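You operate a simulated robot arm through the tools that you are given. There is no shell and no other tool. Be economical: measure what you need, move in short steps, check, and stop when the job is done.

You run a simulated robot arm. Do the job below in one go: nothing can be reset, and whatever is moved stays where it is left.

## Task
Put things in order on the door end of the long bench. At the end: the yellow sponge is on the white lidded box; the beige low block stands where the blue cleaning pad stood; one of the packing blocks from the door end of the long bench is on the orange dotted plate; the blue cleaning pad stands where the yellow sponge stood; whatever was shut is shut again. Leave all else as you found it, and nothing knocked over.

Only the result counts: the job must be done as asked and must still hold three seconds after the hand-in. Knocking over, shifting, dropping, spilling or breaking anything else fails it.

## Robot
A 6-joint arm with a two-finger parallel gripper, fixed in place. Base frame: the origin is at the foot of the arm, x ahead of it, y to its left, z up; the work surface is at about z = 0.76. Readings come in m, degrees, newtons and seconds.
With the tool pointing down near the work surface it reaches from about 0.26 to 0.68 m from the base axis. Its first joint turns from -66.0 to 66.0 degrees. Payload 2.9 kg.
The tool frame sits at the grasp point between the pads (the TCP): z along the fingers, y along the line on which they close. The tips reach 0.03 m beyond it. The gripper opens to 0.11 m. The fingers are 0.02 m wide and 0.01 m thick; the gripper's body (0.048 by 0.112 m) begins 0.055 m behind the TCP.
Orientation is that of the tool frame in the base frame, as [roll, pitch, yaw] about the fixed x, y, z axes, in that order (R = Rz(yaw) Ry(pitch) Rx(roll)). With the fingers straight down and closing along the base's y, the tool's x points along the base's -x, its y along +y and its z along -z.

## Interface
- The arm moves only by the tool play_rows. Its argument "plan" is a list of rows, each an object (a shift or turn left out is 0, a gripper value left out holds the last) with "translation": the shift along the tool's x, y, z in m, a list of three; "rotation": the turn, a rotation vector about the tool's x, y, z in degrees, a list of three; "gripper": the finger opening in m, from 0 to 0.11. In form: [{"translation": [dx, dy, dz], "rotation": [ax, ay, az], "gripper": gripper}, ...]. A call has 1 to 10 rows; each row is the pose to reach, as a shift and turn from the pose commanded when the call began, along the tool's axes at that moment. Rows are played at 5 a second. More than 0.05 m and 8.6 degrees between two rows, or a gripper value outside its range, and nothing of the call is played. A pose out of reach is approached as far as the arm can. The call stops where the force on the tool passes 40 N (or 10 N more than at its start, if that is more) or the arm is blocked; 0.2 s more then pass. Each finger travels about 0.108 m/s and halts on what it meets, pressing with about 35 N; the grip force reading is that of the motor and also rises with nothing between the fingers. The clock runs only during rows and for 0.2 s after the last one: add rows that repeat a pose to give the fingers time. The reply holds the time, the measured pose of the TCP, the force on the tool along the base axes, the opening and the grip force, in the units named above and with some noise, and new pictures: "show" is both (left out), scene, wrist or none.
- Cameras (640 x 400 px; columns grow to the right, rows downward): "scene" is fixed at [0.0786, 0.4383, 1.3741]; the picture's right is [-0.74, -0.67, 0.00], its down [-0.44, 0.49, -0.75] and it looks along [0.51, -0.55, -0.66] (base axes); focal length 267 px, centre (320, 200). "wrist" rides on the gripper at [0.072, 0.017, -0.103] in the tool frame; the picture's right is [-0.23, 0.97, 0.00], its down [-0.76, -0.18, -0.62] and it looks along [-0.61, -0.14, 0.78] (tool axes); focal length 222 px, centre (320, 200). There is no depth. A picture from a camera that has moved, and an enlarged one, comes with that camera's place and axes in the base frame and with its lens.
- close_up(camera, box): a new picture of the part [left, top, right, bottom] of that camera's present view, enlarged. The clock stands still meanwhile.
- close_job(): hands the job in; it is judged then, once.

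Work in short steps. Places have to be worked out from the pictures, the camera data and where the tool is seen: move nearer, look again, correct. Check each grasp and each placing, and mend what went wrong. You have 120 turns and 170 pictures in all, those below and enlarged ones among them. Open the gripper and draw the arm clear of the work before you hand the job in, unless the task says otherwise; then end with one line.

The tools are called after "Call:" as a command line: name --argument value ..., lists and objects as JSON in quotes. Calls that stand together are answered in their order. play_rows: Moves the arm, as the interface text tells. Its arguments: {"type":"object","properties":{"plan":{"type":"array","items":{"type":"object","properties":{"translation":{"type":"array","items":{"type":"number"}},"rotation":{"type":"array","items":{"type":"number"}},"gripper":{"type":"number"}}}},"show":{"type":"string","enum":["both","scene","wrist","none"]}},"required":["plan"]} The other tools are called the same way: close_up (camera, box) takes an enlarged picture of a part of a camera's view; close_job () hands the job in.

At the start:

```text
time: 0.0
tool_pos: [0.4886, 0.0849, 1.1035]
orientation: [-180.0, 0.0, 180.0]
ft_force: [0.5, -0.1, 0.3]
grip_width: 0.11
grip_force: 0.1
```

scene: 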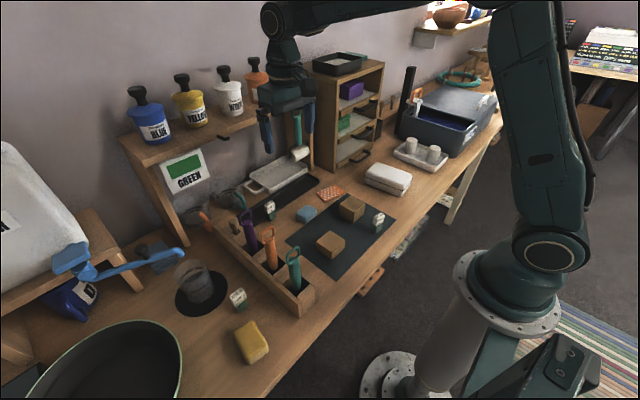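
wrist: 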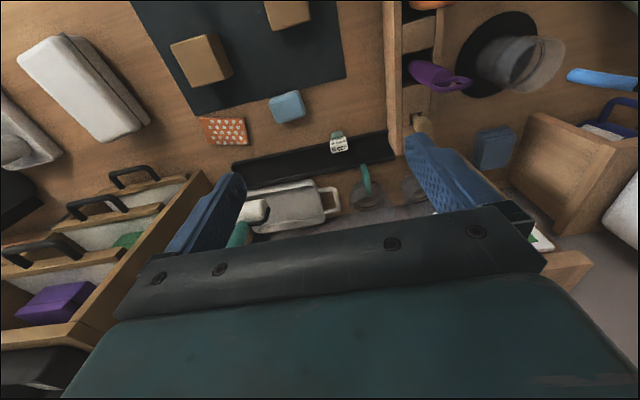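

I'll begin by enlarging the work area in the scene view to identify the objects.

Call:
close_up --camera "scene" --box '[220, 150, 440, 290]'

Call:
close_up --camera "scene" --box '[150, 220, 350, 400]'

Call:
close_up --camera "scene" --box '[300, 40, 510, 220]'

Call:
close_up --camera "wrist" --box '[0, 0, 400, 250]'

```text
2.86 times, centred on (330, 220) of scene
camera zoom: at [0.0786, 0.4383, 1.3741], right [-0.74, -0.67, 0.0], down [-0.44, 0.49, -0.75], along [0.51, -0.55, -0.66], focal length 763 px, centre (291, 143)
```

zoom: 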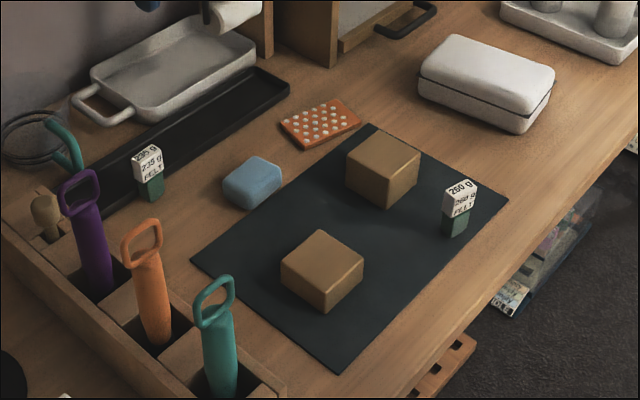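

```text
2.22 times, centred on (250, 310) of scene
camera zoom: at [0.0786, 0.4383, 1.3741], right [-0.74, -0.67, 0.0], down [-0.44, 0.49, -0.75], along [0.51, -0.55, -0.66], focal length 593 px, centre (476, -44)
```

zoom: 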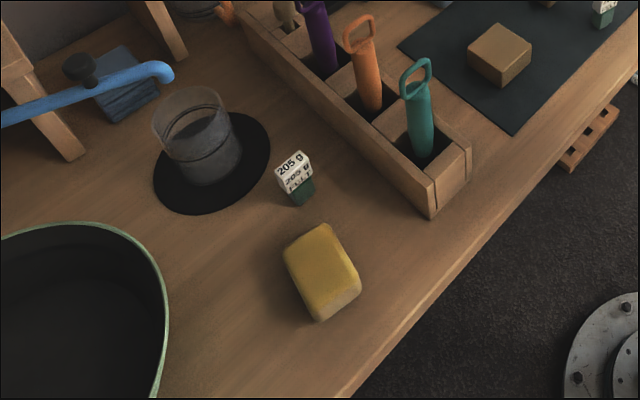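

```text
2.22 times, centred on (405, 130) of scene
camera zoom: at [0.0786, 0.4383, 1.3741], right [-0.74, -0.67, 0.0], down [-0.44, 0.49, -0.75], along [0.51, -0.55, -0.66], focal length 593 px, centre (131, 356)
```

zoom: 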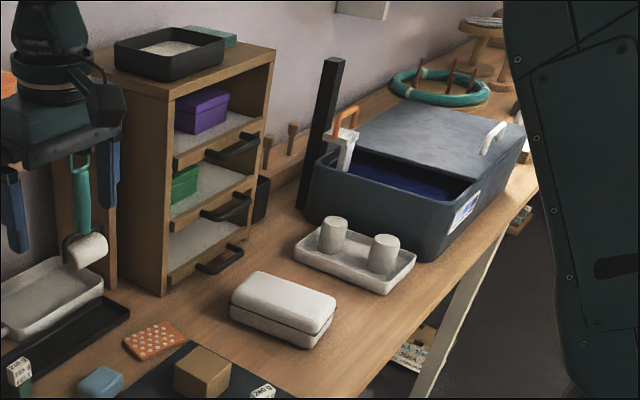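

```text
1.60 times, centred on (200, 125) of wrist
camera zoom: at [0.4155, 0.1018, 1.2067], right [0.23, 0.97, 0.0], down [0.76, -0.18, 0.62], along [0.61, -0.14, -0.78], focal length 355 px, centre (512, 320)
```

zoom: 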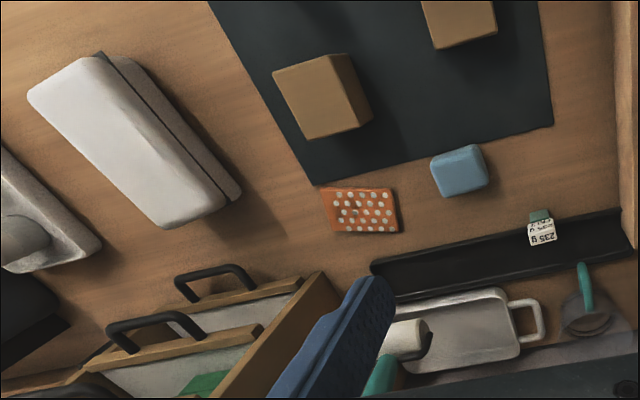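

The two brown blocks lie on the mat, but I don't yet see a "beige low block". I'll zoom in on the cabinet drawers, the bin and the left side.

Call:
close_up --camera "scene" --box '[310, 50, 400, 180]'

Call:
close_up --camera "scene" --box '[390, 50, 510, 130]'

Call:
close_up --camera "scene" --box '[0, 180, 220, 330]'

Call:
close_up --camera "wrist" --box '[0, 160, 220, 380]'

```text
3.08 times, centred on (355, 115) of scene
camera zoom: at [0.0786, 0.4383, 1.3741], right [-0.74, -0.67, 0.0], down [-0.44, 0.49, -0.75], along [0.51, -0.55, -0.66], focal length 821 px, centre (212, 462)
```

zoom: 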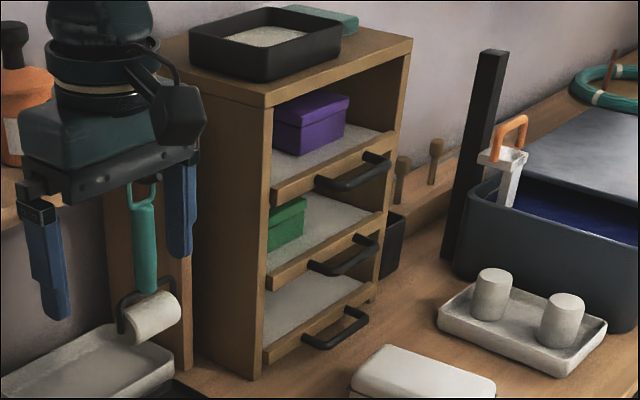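

```text
5.00 times, centred on (450, 90) of scene
camera zoom: at [0.0786, 0.4383, 1.3741], right [-0.74, -0.67, 0.0], down [-0.44, 0.49, -0.75], along [0.51, -0.55, -0.66], focal length 1335 px, centre (-330, 750)
```

zoom: 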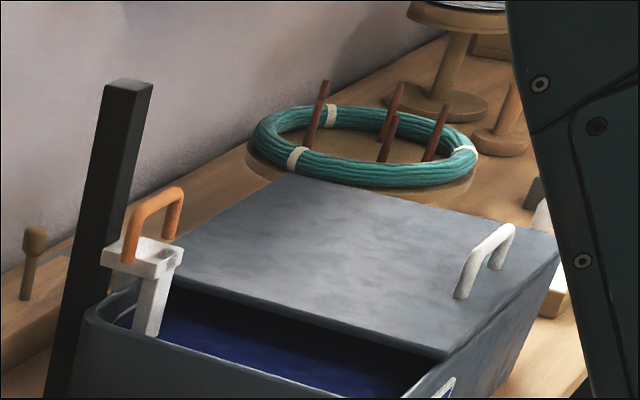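

```text
2.67 times, centred on (110, 255) of scene
camera zoom: at [0.0786, 0.4383, 1.3741], right [-0.74, -0.67, 0.0], down [-0.44, 0.49, -0.75], along [0.51, -0.55, -0.66], focal length 712 px, centre (880, 53)
```

zoom: 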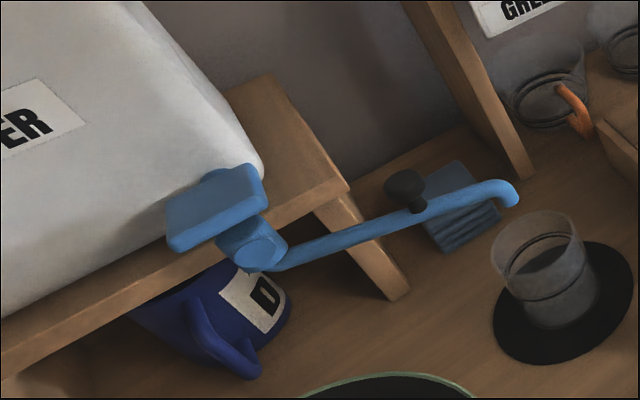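

```text
1.82 times, centred on (110, 270) of wrist
camera zoom: at [0.4155, 0.1018, 1.2067], right [0.23, 0.97, 0.0], down [0.76, -0.18, 0.62], along [0.61, -0.14, -0.78], focal length 404 px, centre (702, 73)
```

zoom: 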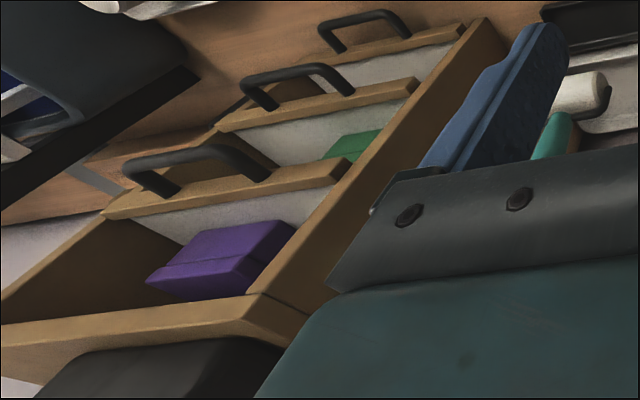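

The bottom drawer's interior is partly hidden, so I'll move the arm back and right with a tilt to look into the cabinet and at the right side of the bench.

Call:
play_rows --plan '[{"translation": [0.03, -0.03, 0]}, {"translation": [0.06, -0.06, 0]}, {"translation": [0.09, -0.1, 0]}, {"translation": [0.12, -0.14, 0]}, {"translation": [0.15, -0.18, 0], "rotation": [0, -6, 0]}, {"translation": [0.16, -0.22, 0], "rotation": [0, -12, 0]}, {"translation": [0.17, -0.26, 0], "rotation": [0, -18, 0]}, {"translation": [0.17, -0.3, 0.0], "rotation": [0, -24, 0]}, {"translation": [0.17, -0.34, 0.0], "rotation": [0, -30, 0]}, {"translation": [0.17, -0.36, 0.0], "rotation": [0, -30, 0]}]'

```text
time: 2.2
tool_pos: [0.3188, -0.2765, 1.1024]
orientation: [180.0, 30.2, -179.9]
ft_force: [0.9, 0.5, -0.1]
grip_width: 0.1097
grip_force: 0.1
camera wrist: at [0.2047, -0.2598, 1.1559], right [0.2, 0.97, 0.11], down [0.35, -0.18, 0.92], along [0.92, -0.14, -0.37], focal length 222 px, centre (320, 200)
```

scene: 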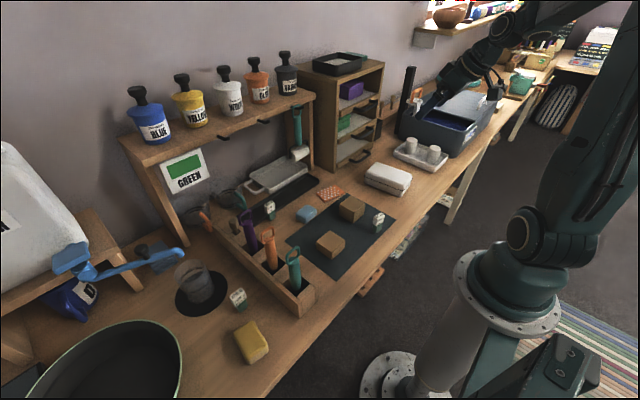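
wrist: 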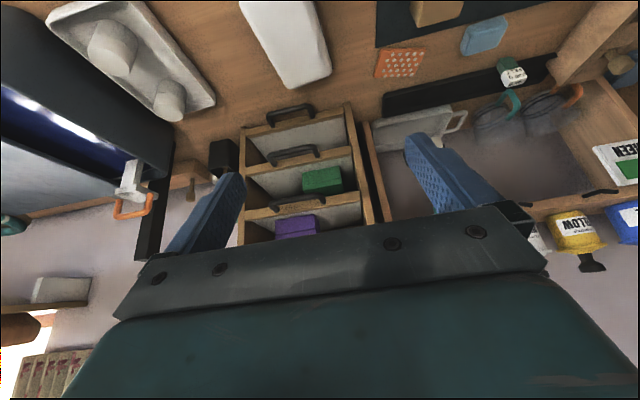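

Now I see the cabinet front; zooming in.

Call:
close_up --camera "wrist" --box '[200, 80, 400, 240]'

Call:
close_up --camera "scene" --box '[480, 0, 640, 130]'

Call:
close_up --camera "scene" --box '[230, 190, 330, 310]'

```text
2.50 times, centred on (300, 160) of wrist
camera zoom: at [0.2047, -0.2598, 1.1559], right [0.2, 0.97, 0.11], down [0.35, -0.18, 0.92], along [0.92, -0.14, -0.37], focal length 555 px, centre (370, 300)
```

zoom: 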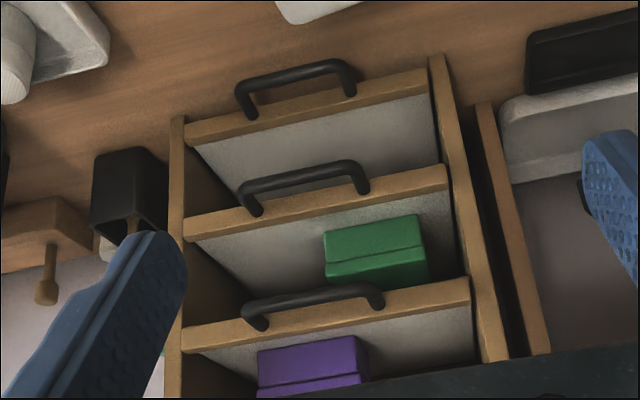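

```text
3.08 times, centred on (560, 65) of scene
camera zoom: at [0.0786, 0.4383, 1.3741], right [-0.74, -0.67, 0.0], down [-0.44, 0.49, -0.75], along [0.51, -0.55, -0.66], focal length 821 px, centre (-418, 615)
```

zoom: 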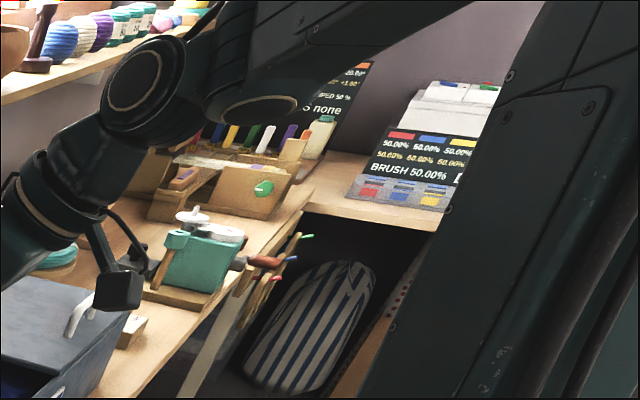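

```text
3.33 times, centred on (280, 250) of scene
camera zoom: at [0.0786, 0.4383, 1.3741], right [-0.74, -0.67, 0.0], down [-0.44, 0.49, -0.75], along [0.51, -0.55, -0.66], focal length 890 px, centre (453, 33)
```

zoom: 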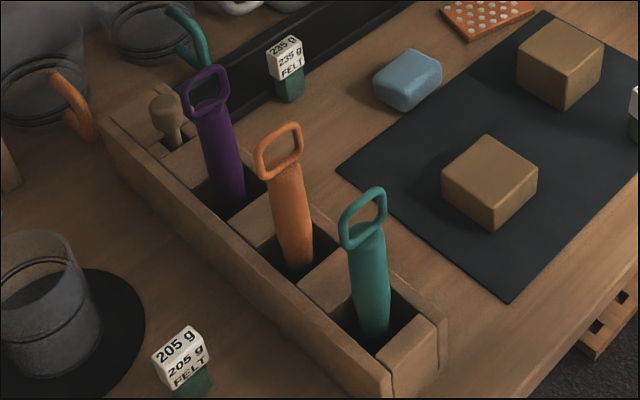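

Nothing beige is visible in the drawers from above, so I'll lower and tilt more to see to the back of the drawers.

Call:
play_rows --plan '[{"translation": [0.02, -0.01, 0.035], "rotation": [0, -5, 0]}, {"translation": [0.04, -0.02, 0.07], "rotation": [0, -10, 0]}, {"translation": [0.06, -0.03, 0.1], "rotation": [0, -15, 0]}, {"translation": [0.075, -0.04, 0.13], "rotation": [0, -20, 0]}]'

Call:
close_up --camera "wrist" --box '[160, 40, 440, 240]'

```text
time: 3.2
tool_pos: [0.3501, -0.3022, 0.9544]
orientation: [-179.8, 50.1, -179.9]
ft_force: [0.0, 0.2, 0.4]
grip_width: 0.1103
grip_force: 0.1
out of reach, approached as far as the arm can: row 3, 4
camera wrist: at [0.2241, -0.2836, 0.9653], right [0.15, 0.97, 0.17], down [0.01, -0.18, 0.98], along [0.99, -0.14, -0.04], focal length 222 px, centre (320, 200)
```

scene: 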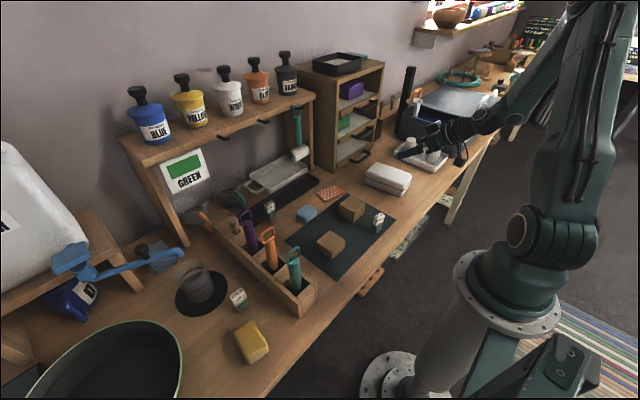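
wrist: 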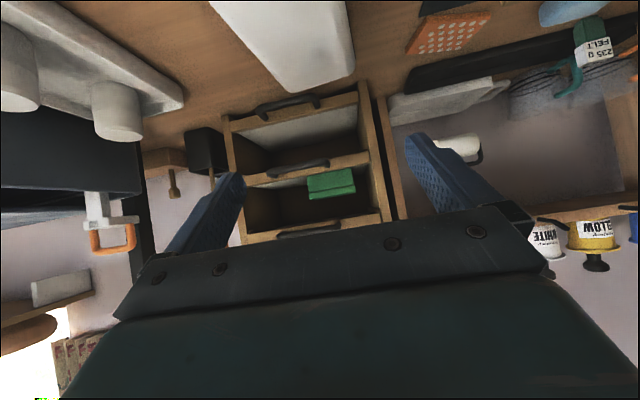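

```text
2.00 times, centred on (300, 140) of wrist
camera zoom: at [0.2241, -0.2836, 0.9653], right [0.15, 0.97, 0.17], down [0.01, -0.18, 0.98], along [0.99, -0.14, -0.04], focal length 444 px, centre (360, 320)
```

zoom: 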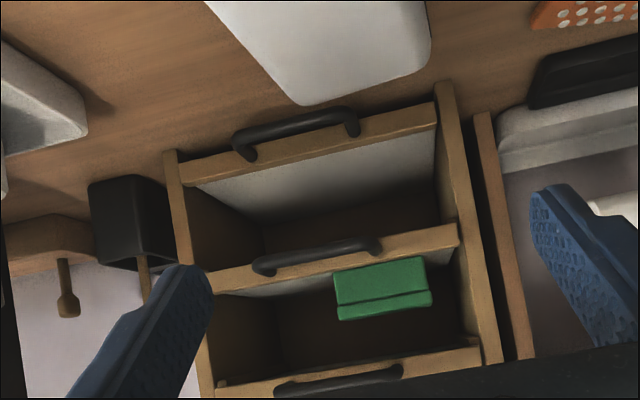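

The drawers look empty of anything beige. I'll raise up, straighten, and go look over the left part of the bench.

Call:
play_rows --plan '[{"translation": [-0.025, 0.0, -0.02], "rotation": [0, 7, 0]}, {"translation": [-0.05, 0.02, -0.04], "rotation": [0, 14, 0]}, {"translation": [-0.075, 0.04, -0.06], "rotation": [0, 21, 0]}, {"translation": [-0.1, 0.07, -0.08], "rotation": [0, 28, 0]}, {"translation": [-0.115, 0.11, -0.096], "rotation": [0, 35, 0]}, {"translation": [-0.115, 0.15, -0.096], "rotation": [0, 42, 0]}, {"translation": [-0.115, 0.19, -0.096], "rotation": [0, 50, 0]}, {"translation": [-0.115, 0.24, -0.096], "rotation": [0, 50, 0]}, {"translation": [-0.115, 0.29, -0.096], "rotation": [0, 50, 0]}]' --show "wrist"

```text
time: 5.2
tool_pos: [0.3486, -0.0088, 1.1056]
orientation: [-180.0, 0.0, 179.9]
ft_force: [-0.4, 0.2, 0.1]
grip_width: 0.11
grip_force: 0.0
camera wrist: at [0.2761, 0.0088, 1.2098], right [0.23, 0.97, 0.0], down [0.76, -0.18, 0.62], along [0.61, -0.14, -0.78], focal length 222 px, centre (320, 200)
```

wrist: 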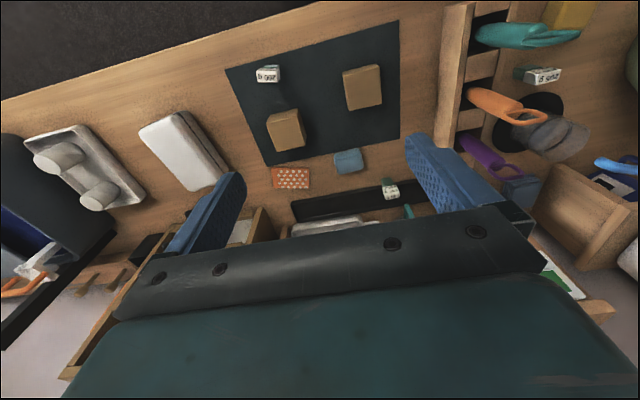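

Good view of the mat; enlarge it to compare the two blocks.

Call:
close_up --camera "wrist" --box '[220, 20, 420, 220]'

Call:
close_up --camera "wrist" --box '[0, 80, 240, 230]'

Call:
play_rows --plan '[{"translation": [0.0, 0.04, 0.0]}, {"translation": [0.0, 0.08, 0.0]}, {"translation": [0.0, 0.12, 0.0]}, {"translation": [0.0, 0.16, 0.0]}, {"translation": [0.0, 0.2, 0.0]}, {"translation": [0.0, 0.24, 0.0]}, {"translation": [0.0, 0.28, 0.0]}, {"translation": [0.0, 0.32, 0.0]}, {"translation": [0.0, 0.36, 0.0]}]'

```text
2.00 times, centred on (320, 120) of wrist
camera zoom: at [0.2761, 0.0088, 1.2098], right [0.23, 0.97, 0.0], down [0.76, -0.18, 0.62], along [0.61, -0.14, -0.78], focal length 444 px, centre (320, 360)
```

zoom: 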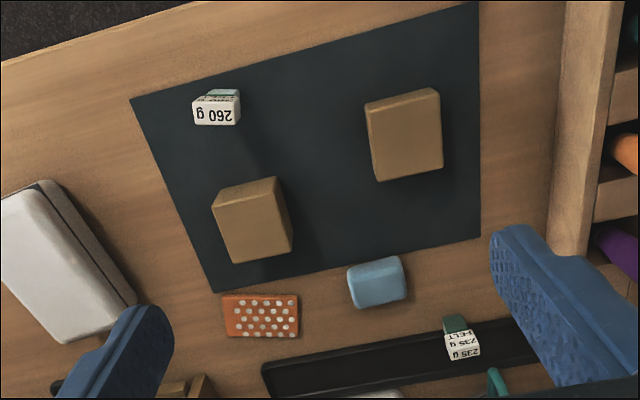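

```text
2.67 times, centred on (120, 155) of wrist
camera zoom: at [0.2761, 0.0088, 1.2098], right [0.23, 0.97, 0.0], down [0.76, -0.18, 0.62], along [0.61, -0.14, -0.78], focal length 592 px, centre (853, 320)
```

zoom: 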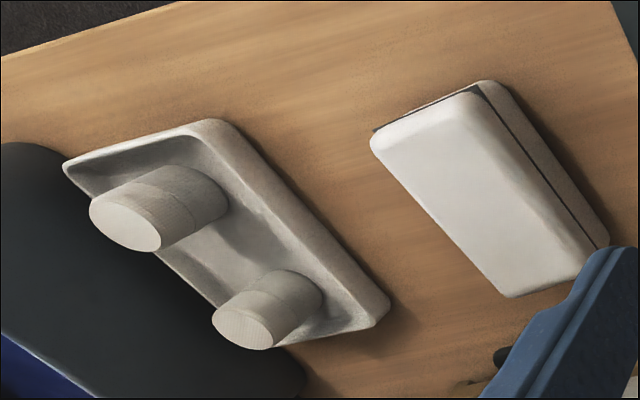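

```text
time: 7.2
tool_pos: [0.3494, 0.3516, 1.1033]
orientation: [-180.0, 0.0, 179.9]
ft_force: [0.1, -0.6, -0.1]
grip_width: 0.1099
grip_force: 0.0
camera wrist: at [0.2772, 0.3676, 1.2076], right [0.23, 0.97, 0.0], down [0.76, -0.18, 0.62], along [0.61, -0.14, -0.78], focal length 222 px, centre (320, 200)
```

scene: 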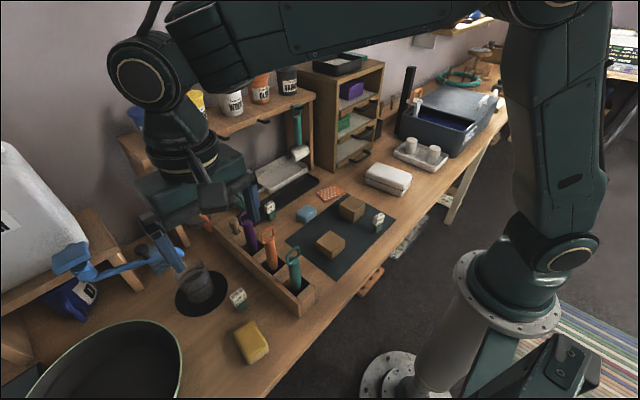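
wrist: 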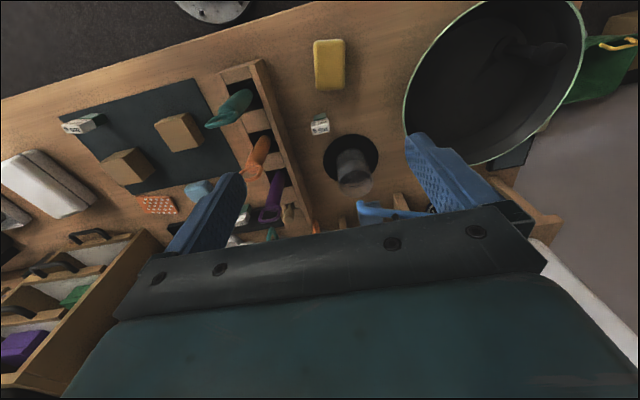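

The tub at the left may hold something; zooming in on it and the surroundings.

Call:
close_up --camera "wrist" --box '[380, 0, 640, 200]'

Call:
close_up --camera "wrist" --box '[200, 30, 420, 240]'

Call:
close_up --camera "wrist" --box '[0, 60, 240, 240]'

```text
2.00 times, centred on (510, 100) of wrist
camera zoom: at [0.2772, 0.3676, 1.2076], right [0.23, 0.97, 0.0], down [0.76, -0.18, 0.62], along [0.61, -0.14, -0.78], focal length 444 px, centre (-60, 400)
```

zoom: 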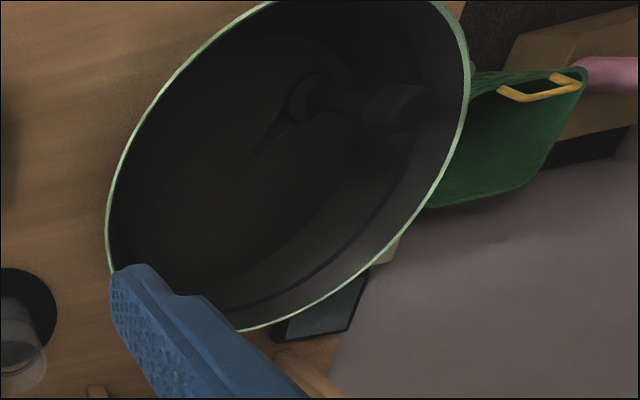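

```text
1.90 times, centred on (310, 135) of wrist
camera zoom: at [0.2772, 0.3676, 1.2076], right [0.23, 0.97, 0.0], down [0.76, -0.18, 0.62], along [0.61, -0.14, -0.78], focal length 423 px, centre (339, 324)
```

zoom: 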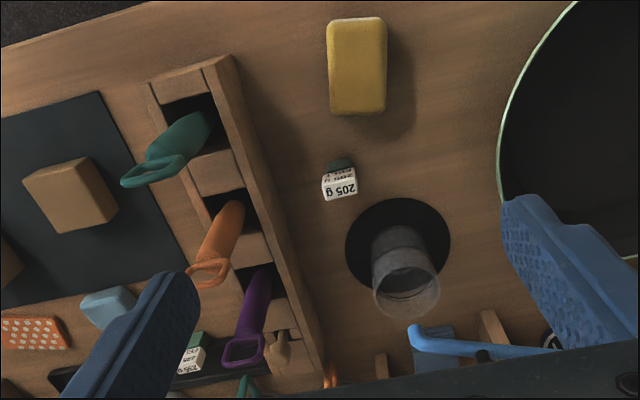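

```text
2.22 times, centred on (120, 150) of wrist
camera zoom: at [0.2772, 0.3676, 1.2076], right [0.23, 0.97, 0.0], down [0.76, -0.18, 0.62], along [0.61, -0.14, -0.78], focal length 494 px, centre (764, 311)
```

zoom: 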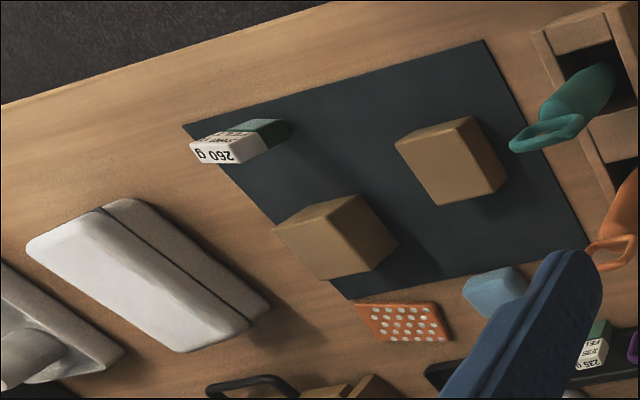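

No beige block on the left part. I'll return to the cabinet and look at the upper drawers at their own level from another angle.

Call:
play_rows --plan '[{"translation": [0.0, -0.05, 0.0]}, {"translation": [0.0, -0.1, 0.0]}, {"translation": [0.0, -0.15, 0.0]}, {"translation": [0.0, -0.2, 0.0]}, {"translation": [0.0, -0.25, 0.0]}, {"translation": [0.0, -0.3, 0.0]}, {"translation": [0.0, -0.35, 0.0]}, {"translation": [0.0, -0.4, 0.0]}, {"translation": [0.0, -0.45, 0.0]}, {"translation": [0.0, -0.5, 0.0]}]' --show "none"

Call:
play_rows --plan '[{"translation": [0.0, -0.04, 0.0], "rotation": [0, -7, 0]}, {"translation": [0.0, -0.08, 0.0], "rotation": [0, -14, 0]}, {"translation": [0.0, -0.12, 0.0], "rotation": [0, -21, 0]}, {"translation": [0.0, -0.16, 0.01], "rotation": [0, -28, 0]}, {"translation": [0.0, -0.2, 0.02], "rotation": [0, -35, 0]}, {"translation": [0.0, -0.24, 0.02], "rotation": [0, -42, 0]}, {"translation": [0.0, -0.26, 0.02], "rotation": [0, -48, 0]}]' --show "wrist"

Call:
close_up --camera "wrist" --box '[220, 60, 440, 240]'

```text
time: 9.4
tool_pos: [0.3522, -0.1478, 1.1022]
orientation: [179.9, 0.0, -179.9]
ft_force: [0.5, 0.5, -0.3]
grip_width: 0.1101
grip_force: 0.0
```

```text
time: 11.0
tool_pos: [0.3899, -0.389, 1.0813]
orientation: [-180.0, 48.1, -180.0]
ft_force: [1.0, 0.3, 0.6]
grip_width: 0.1097
grip_force: 0.1
out of reach, approached as far as the arm can: row 6, 7
camera wrist: at [0.2647, -0.3718, 1.0969], right [0.15, 0.97, 0.17], down [0.05, -0.18, 0.98], along [0.99, -0.14, -0.07], focal length 222 px, centre (320, 200)
```

wrist: 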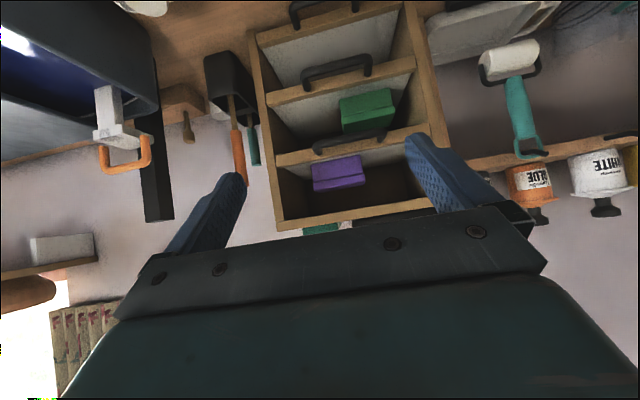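

```text
2.22 times, centred on (330, 150) of wrist
camera zoom: at [0.2647, -0.3718, 1.0969], right [0.15, 0.97, 0.17], down [0.05, -0.18, 0.98], along [0.99, -0.14, -0.07], focal length 494 px, centre (298, 311)
```

zoom: 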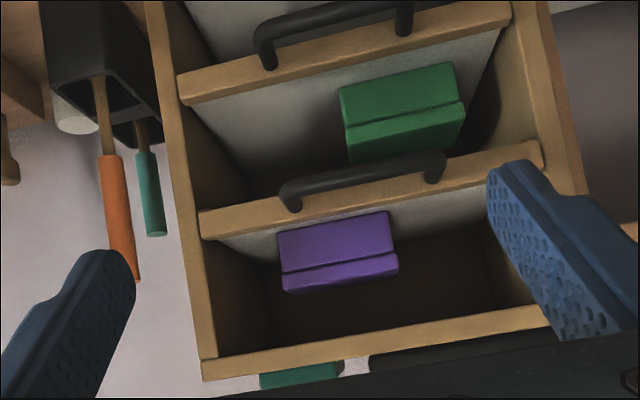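

Still no beige block in the drawers; the white lidded box could hold it. I'll take a close look at that box.

Call:
play_rows --plan '[{"translation": [0.0, 0.02, 0.0], "rotation": [0, 7, 0]}, {"translation": [0.0, 0.04, 0.0], "rotation": [0, 14, 0]}, {"translation": [0.02, 0.06, 0.0], "rotation": [0, 21, 0]}, {"translation": [0.05, 0.08, 0.01], "rotation": [0, 28, 0]}, {"translation": [0.08, 0.1, 0.02], "rotation": [0, 35, 0]}, {"translation": [0.11, 0.11, 0.03], "rotation": [0, 42, 0]}, {"translation": [0.14, 0.12, 0.04], "rotation": [0, 48, 0]}, {"translation": [0.166, 0.13, 0.055], "rotation": [0, 48, 0]}]'

Call:
close_up --camera "wrist" --box '[160, 20, 420, 220]'

Call:
close_up --camera "scene" --box '[350, 150, 430, 210]'

```text
time: 12.8
tool_pos: [0.3199, -0.2578, 0.9218]
orientation: [-180.0, 0.0, -180.0]
ft_force: [0.6, -0.9, 0.3]
grip_width: 0.11
grip_force: 0.1
camera wrist: at [0.2473, -0.2403, 1.0251], right [0.23, 0.97, 0.0], down [0.76, -0.18, 0.62], along [0.61, -0.14, -0.78], focal length 222 px, centre (320, 200)
```

scene: 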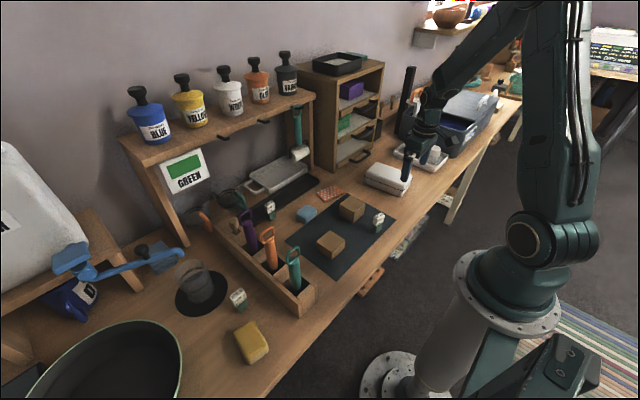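
wrist: 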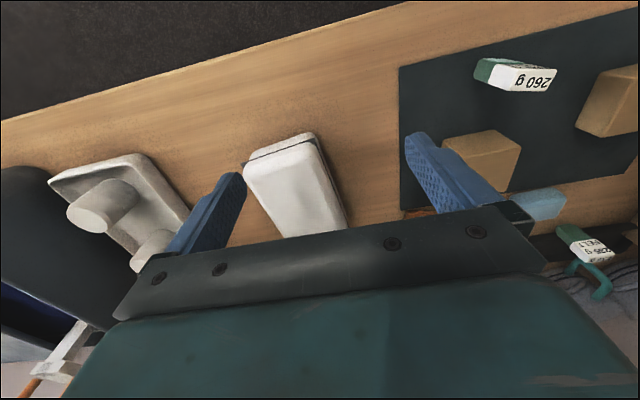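

```text
2.00 times, centred on (290, 120) of wrist
camera zoom: at [0.2473, -0.2403, 1.0251], right [0.23, 0.97, 0.0], down [0.76, -0.18, 0.62], along [0.61, -0.14, -0.78], focal length 444 px, centre (380, 360)
```

zoom: 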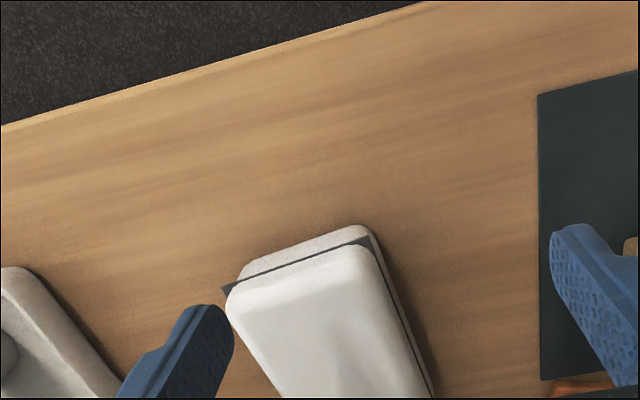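

```text
6.67 times, centred on (390, 180) of scene
camera zoom: at [0.0786, 0.4384, 1.3741], right [-0.74, -0.67, 0.0], down [-0.44, 0.49, -0.75], along [0.51, -0.55, -0.66], focal length 1780 px, centre (-147, 333)
```

zoom: 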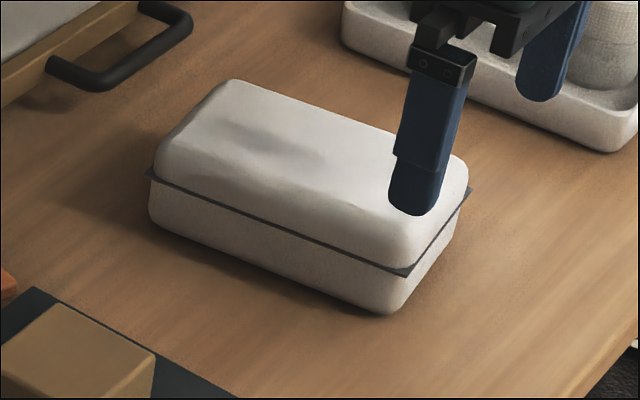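

The white box shows a thin dark seam all round. Before touching it, I'll look into the drawers obliquely from the right to see behind the green and purple boxes.

Call:
play_rows --plan '[{"translation": [-0.01, -0.02, -0.03], "rotation": [-1.94, -5.79, -4.35]}, {"translation": [-0.02, -0.045, -0.05], "rotation": [-3.88, -11.58, -8.7]}, {"translation": [-0.03, -0.07, -0.05], "rotation": [-5.8, -17.4, -13.05]}, {"translation": [-0.04, -0.1, -0.05], "rotation": [-7.75, -23.15, -17.4]}, {"translation": [-0.06, -0.13, -0.05], "rotation": [-9.7, -28.9, -21.75]}, {"translation": [-0.08, -0.16, -0.04], "rotation": [-11.6, -34.7, -26.1]}, {"translation": [-0.1, -0.18, -0.03], "rotation": [-13.55, -40.5, -30.45]}, {"translation": [-0.12, -0.18, -0.02], "rotation": [-15.5, -46.3, -34.8]}]' --show "wrist"

Call:
close_up --camera "wrist" --box '[160, 40, 440, 240]'

```text
time: 14.6
tool_pos: [0.4484, -0.4354, 0.942]
orientation: [179.9, 48.0, -143.1]
ft_force: [-0.5, -0.5, -0.1]
grip_width: 0.11
grip_force: 0.0
out of reach, approached as far as the arm can: row 7, 8
camera wrist: at [0.3368, -0.4971, 0.9581], right [-0.46, 0.87, 0.17], down [0.15, -0.11, 0.98], along [0.87, 0.48, -0.07], focal length 222 px, centre (320, 200)
```

wrist: 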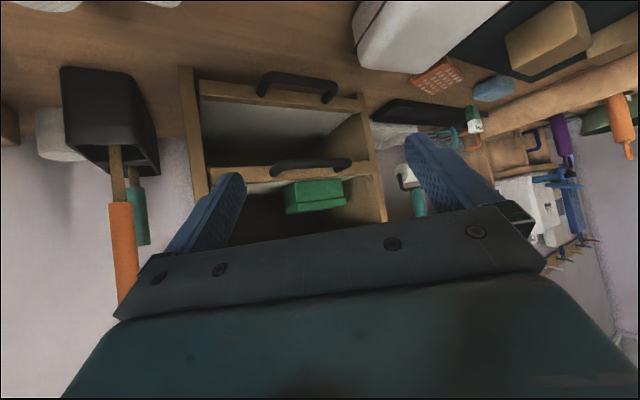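

```text
2.00 times, centred on (300, 140) of wrist
camera zoom: at [0.3368, -0.4971, 0.9581], right [-0.46, 0.87, 0.17], down [0.15, -0.11, 0.98], along [0.87, 0.48, -0.07], focal length 444 px, centre (360, 320)
```

zoom: 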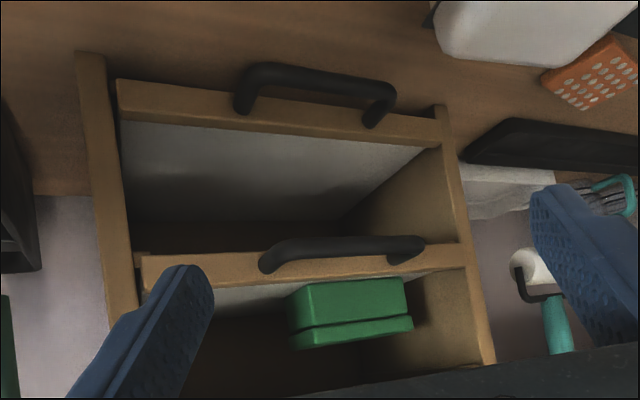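

Nothing beige is behind the boxes. Earlier views suggest one mat block is lower than the other, so I'll back out and measure the two mat blocks closely.

Call:
play_rows --plan '[{"translation": [-0.01, 0.015, -0.01], "rotation": [1.94, 5.79, 4.35]}, {"translation": [-0.02, 0.03, -0.02], "rotation": [3.88, 11.58, 8.7]}, {"translation": [-0.03, 0.05, -0.03], "rotation": [5.8, 17.4, 13.05]}, {"translation": [-0.04, 0.07, -0.04], "rotation": [7.75, 23.15, 17.4]}, {"translation": [-0.05, 0.09, -0.05], "rotation": [9.7, 28.9, 21.75]}, {"translation": [-0.06, 0.11, -0.06], "rotation": [11.6, 34.7, 26.1]}, {"translation": [-0.061, 0.13, -0.07], "rotation": [13.55, 40.5, 30.45]}, {"translation": [-0.061, 0.14, -0.082], "rotation": [15.5, 46.3, 34.8]}]' --show "none"

Call:
play_rows --plan '[{"translation": [0.01, 0.04, 0.0]}, {"translation": [0.02, 0.08, 0.01]}, {"translation": [0.03, 0.12, 0.02]}, {"translation": [0.04, 0.16, 0.03]}, {"translation": [0.05, 0.2, 0.04]}, {"translation": [0.05, 0.24, 0.04]}, {"translation": [0.05, 0.28, 0.04]}, {"translation": [0.05, 0.32, 0.04]}, {"translation": [0.05, 0.37, 0.04]}]' --show "wrist"

Call:
close_up --camera "wrist" --box '[160, 0, 480, 220]'

Call:
close_up --camera "scene" --box '[305, 185, 375, 265]'

```text
time: 16.4
tool_pos: [0.3456, -0.3338, 1.0419]
orientation: [-179.9, -0.2, 179.9]
ft_force: [0.1, 0.7, 0.4]
grip_width: 0.11
grip_force: 0.1
```

```text
time: 18.4
tool_pos: [0.2972, 0.0346, 1.0011]
orientation: [179.9, 0.1, 180.0]
ft_force: [-0.1, 0.8, -1.0]
grip_width: 0.1099
grip_force: 0.1
camera wrist: at [0.2244, 0.0529, 1.1047], right [0.23, 0.97, 0.0], down [0.76, -0.18, 0.62], along [0.61, -0.14, -0.78], focal length 222 px, centre (320, 200)
```

wrist: 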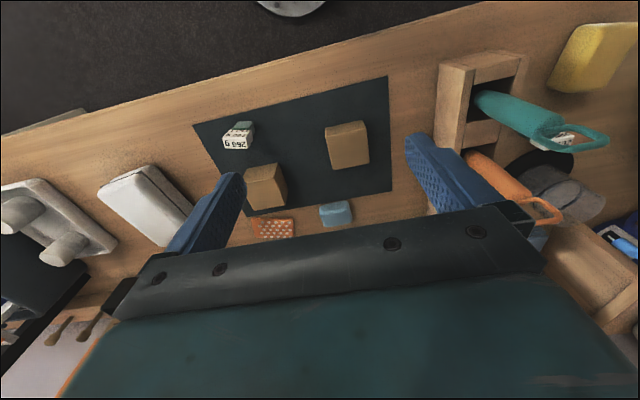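

```text
1.82 times, centred on (320, 110) of wrist
camera zoom: at [0.2244, 0.0529, 1.1047], right [0.23, 0.97, 0.0], down [0.76, -0.18, 0.62], along [0.61, -0.14, -0.78], focal length 404 px, centre (320, 364)
```

zoom: 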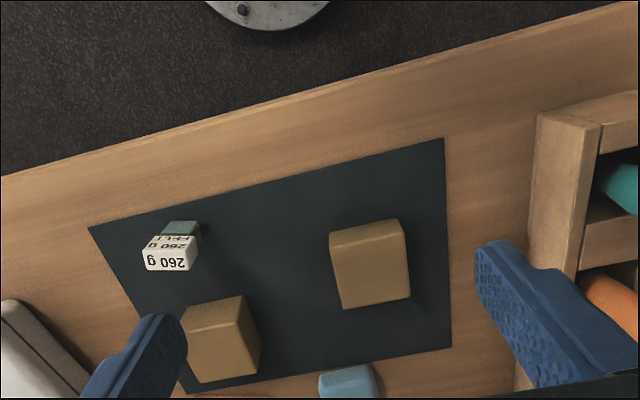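

```text
5.00 times, centred on (340, 225) of scene
camera zoom: at [0.0786, 0.4383, 1.3741], right [-0.74, -0.67, 0.0], down [-0.44, 0.49, -0.75], along [0.51, -0.56, -0.66], focal length 1335 px, centre (220, 75)
```

zoom: 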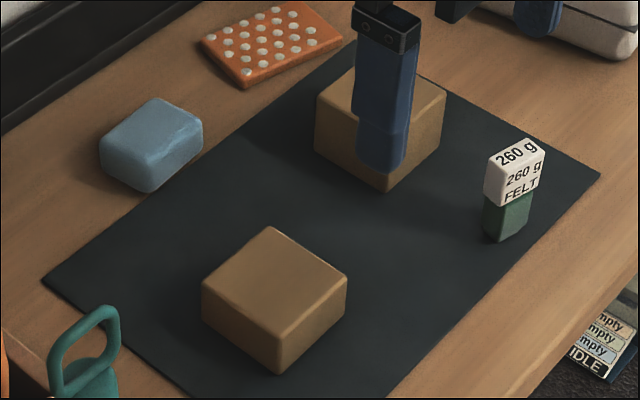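

Block A (near) is about 3 cm high and block B about 4.2 cm, so A may be the "low block". I'll check the far end of the bench for other similar blocks to settle which is which.

Call:
close_up --camera "scene" --box '[470, 30, 590, 120]'

Call:
close_up --camera "scene" --box '[230, 185, 340, 265]'

Call:
close_up --camera "scene" --box '[380, 180, 470, 280]'

```text
4.44 times, centred on (530, 75) of scene
camera zoom: at [0.0786, 0.4383, 1.3741], right [-0.74, -0.67, 0.0], down [-0.44, 0.49, -0.75], along [0.51, -0.56, -0.66], focal length 1186 px, centre (-613, 756)
```

zoom: 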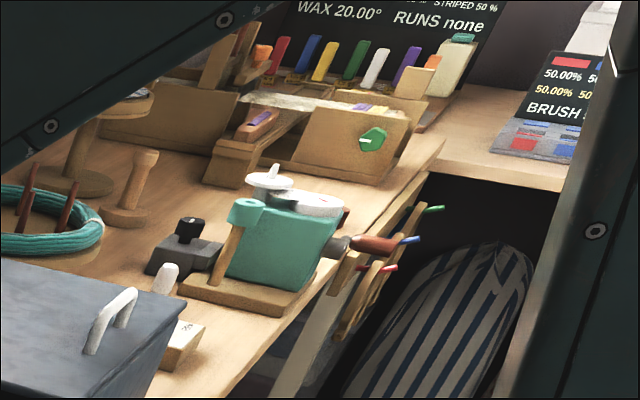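

```text
5.00 times, centred on (285, 225) of scene
camera zoom: at [0.0786, 0.4383, 1.3741], right [-0.74, -0.67, 0.0], down [-0.44, 0.49, -0.75], along [0.51, -0.56, -0.66], focal length 1335 px, centre (495, 75)
```

zoom: 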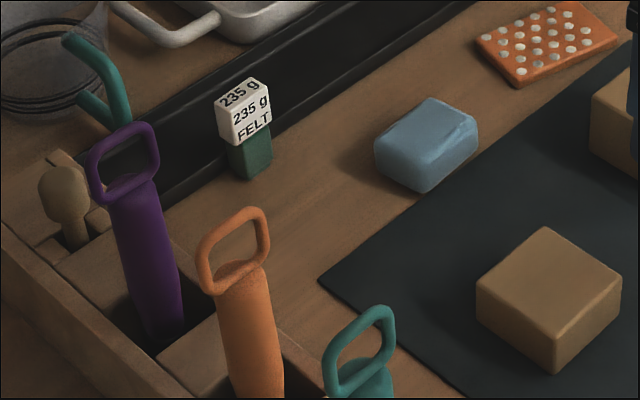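

```text
4.00 times, centred on (425, 230) of scene
camera zoom: at [0.0786, 0.4383, 1.3741], right [-0.74, -0.67, 0.0], down [-0.44, 0.49, -0.75], along [0.51, -0.56, -0.66], focal length 1068 px, centre (-100, 80)
```

zoom: 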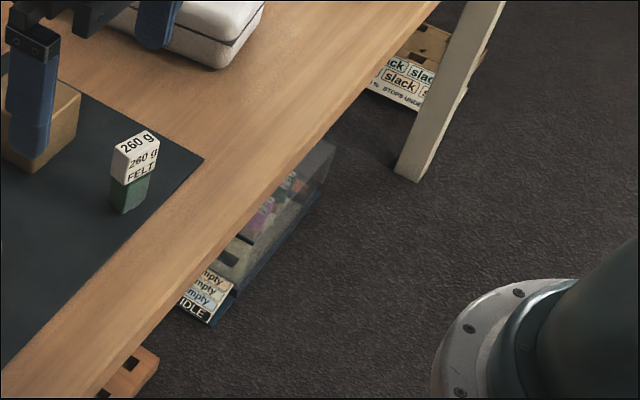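

There's a cream block with writing beyond the bin; I'll zoom in on it to compare with the labelled "FELT" blocks.

Call:
close_up --camera "scene" --box '[494, 92, 524, 116]'

Call:
close_up --camera "scene" --box '[362, 200, 392, 240]'

Call:
close_up --camera "scene" --box '[220, 275, 260, 315]'

```text
16.00 times, centred on (509, 104) of scene
camera zoom: at [0.0786, 0.4383, 1.3741], right [-0.74, -0.67, 0.0], down [-0.44, 0.49, -0.75], along [0.51, -0.56, -0.66], focal length 4272 px, centre (-2704, 1736)
```

zoom: 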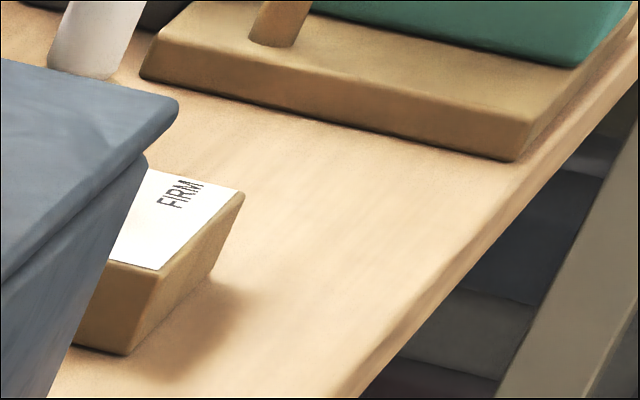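

```text
10.00 times, centred on (377, 220) of scene
camera zoom: at [0.0786, 0.4383, 1.3741], right [-0.74, -0.67, 0.0], down [-0.44, 0.49, -0.75], along [0.51, -0.56, -0.66], focal length 2670 px, centre (-250, 0)
```

zoom: 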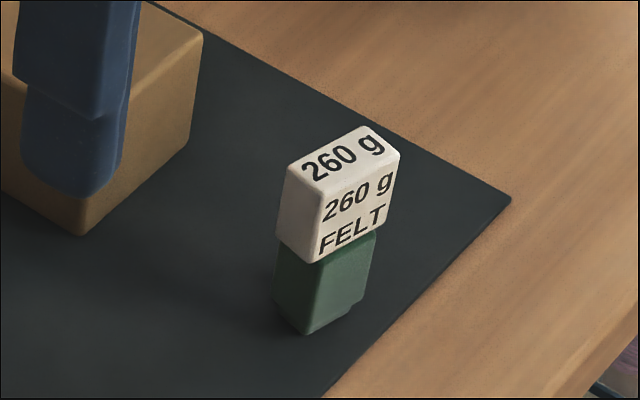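

```text
10.00 times, centred on (240, 295) of scene
camera zoom: at [0.0786, 0.4383, 1.3741], right [-0.74, -0.67, 0.0], down [-0.44, 0.49, -0.75], along [0.51, -0.56, -0.66], focal length 2670 px, centre (1120, -750)
```

zoom: 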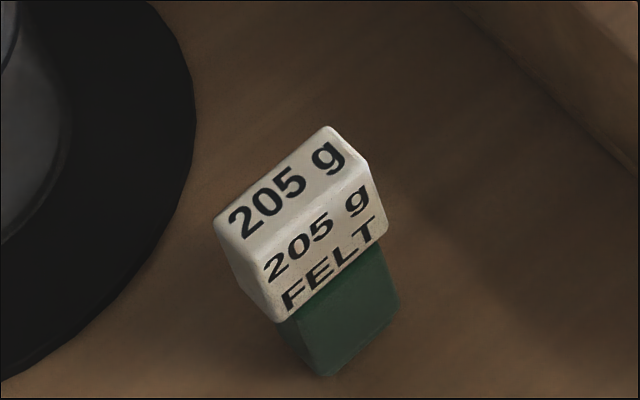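

Block A at about (0.386, 0.068) is clearly the lower beige block (3 cm), and B is the taller decoy. The labelled FELT blocks are the group of packing blocks. I'll start with the sponge, which I measure at (0.335, 0.372), about 67×46 mm, yaw −10°, and move above it.

Call:
play_rows --plan '[{"translation": [0.0, 0.03, -0.03]}, {"translation": [0.0, 0.08, -0.05]}, {"translation": [0.0, 0.13, -0.05]}, {"translation": [0.0, 0.18, -0.05]}, {"translation": [-0.01, 0.23, -0.05], "rotation": [0, 0, 3]}, {"translation": [-0.02, 0.27, -0.05], "rotation": [0, 0, 6]}, {"translation": [-0.03, 0.31, -0.03], "rotation": [0, 0, 10]}, {"translation": [-0.038, 0.337, 0.01], "rotation": [0, 0, 10], "gripper": 0.08}, {"translation": [-0.038, 0.337, 0.05], "rotation": [0, 0, 10], "gripper": 0.08}]'

```text
refused: row 2 steps farther than a row can; nothing moved
```

Step lengths slightly too long; I'll retry with smaller ones.

Call:
play_rows --plan '[{"translation": [0.0, 0.025, -0.03]}, {"translation": [0.0, 0.06, -0.05]}, {"translation": [0.0, 0.105, -0.05]}, {"translation": [0.0, 0.15, -0.05]}, {"translation": [-0.005, 0.195, -0.05], "rotation": [0, 0, 3]}, {"translation": [-0.012, 0.24, -0.05], "rotation": [0, 0, 6]}, {"translation": [-0.02, 0.28, -0.04], "rotation": [0, 0, 10]}, {"translation": [-0.03, 0.315, -0.02], "rotation": [0, 0, 10], "gripper": 0.08}, {"translation": [-0.038, 0.337, 0.015], "rotation": [0, 0, 10], "gripper": 0.08}, {"translation": [-0.038, 0.337, 0.05], "rotation": [0, 0, 10], "gripper": 0.08}]'

```text
time: 20.6
tool_pos: [0.3343, 0.3726, 0.9502]
orientation: [179.9, -0.1, 170.0]
ft_force: [-0.3, -0.3, -0.1]
grip_width: 0.0798
grip_force: 0.0
camera wrist: at [0.2655, 0.4027, 1.0545], right [0.39, 0.92, 0.0], down [0.72, -0.31, 0.62], along [0.57, -0.24, -0.78], focal length 222 px, centre (320, 200)
```

scene: 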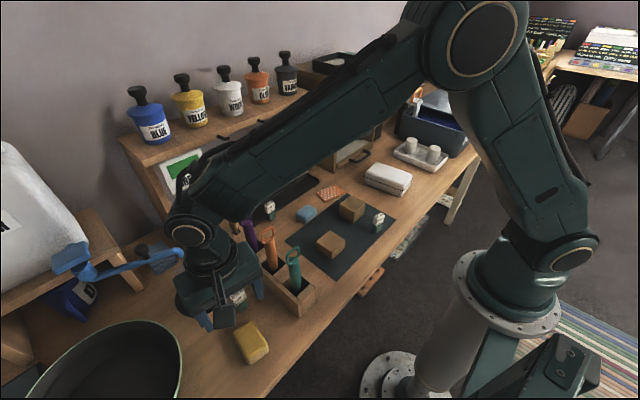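
wrist: 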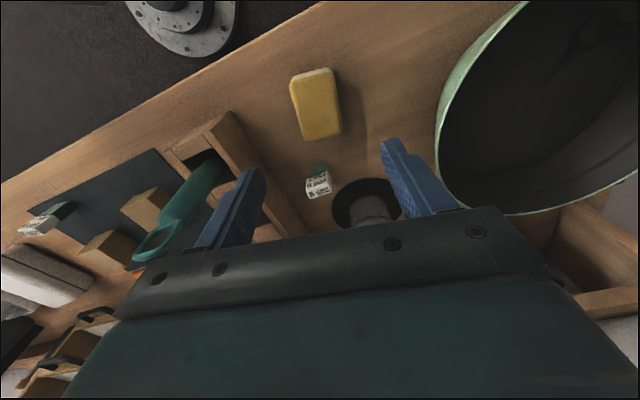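

The refined estimate puts the sponge at (0.331, 0.373), aligned with the fingers. I'll descend with the tips just above the bench and close.

Call:
play_rows --plan '[{"translation": [0.004, 0, 0.04]}, {"translation": [0.004, 0, 0.08]}, {"translation": [0.004, 0, 0.12]}, {"translation": [0.004, 0, 0.14]}, {"translation": [0.004, 0, 0.153]}, {"translation": [0.004, 0, 0.153]}]' --show "both"

```text
time: 22.0
tool_pos: [0.3302, 0.3721, 0.798]
orientation: [179.9, 0.0, 170.0]
ft_force: [0.5, -0.7, -0.5]
grip_width: 0.0801
grip_force: 0.0
camera wrist: at [0.2612, 0.4019, 0.9015], right [0.39, 0.92, 0.0], down [0.72, -0.31, 0.62], along [0.57, -0.24, -0.78], focal length 222 px, centre (320, 200)
```

scene: 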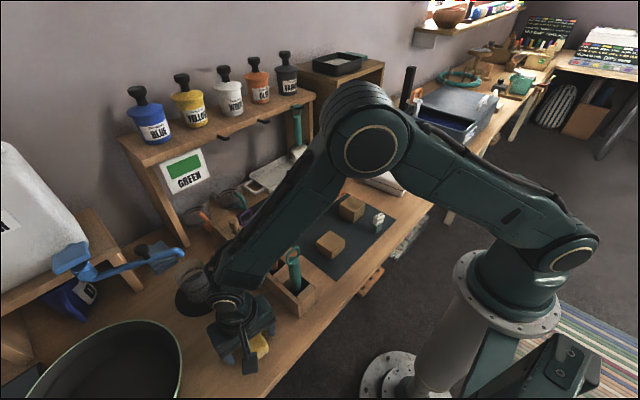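
wrist: 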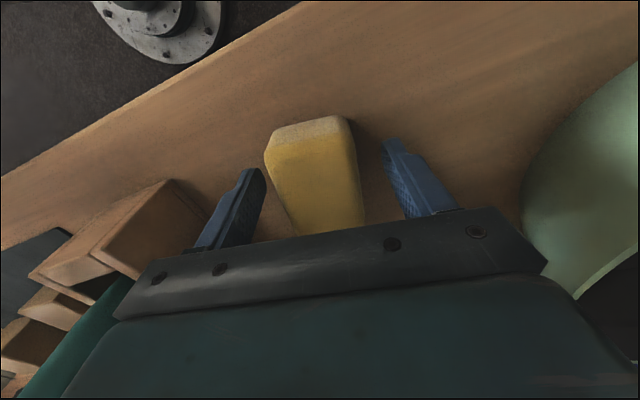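

The sponge sits between the fingers; closing on it.

Call:
play_rows --plan '[{"gripper": 0.06}, {"gripper": 0.03}, {"gripper": 0.03}, {"gripper": 0.03}]' --show "wrist"

```text
time: 23.0
tool_pos: [0.3295, 0.3734, 0.7986]
orientation: [180.0, 0.0, 170.0]
ft_force: [-0.2, -0.5, 0.1]
grip_width: 0.049
grip_force: 34.9
camera wrist: at [0.2612, 0.4019, 0.9018], right [0.39, 0.92, 0.0], down [0.72, -0.31, 0.62], along [0.57, -0.24, -0.78], focal length 222 px, centre (320, 200)
```

wrist: 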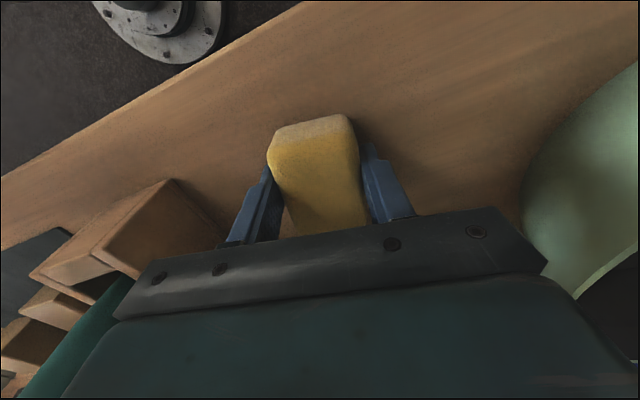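

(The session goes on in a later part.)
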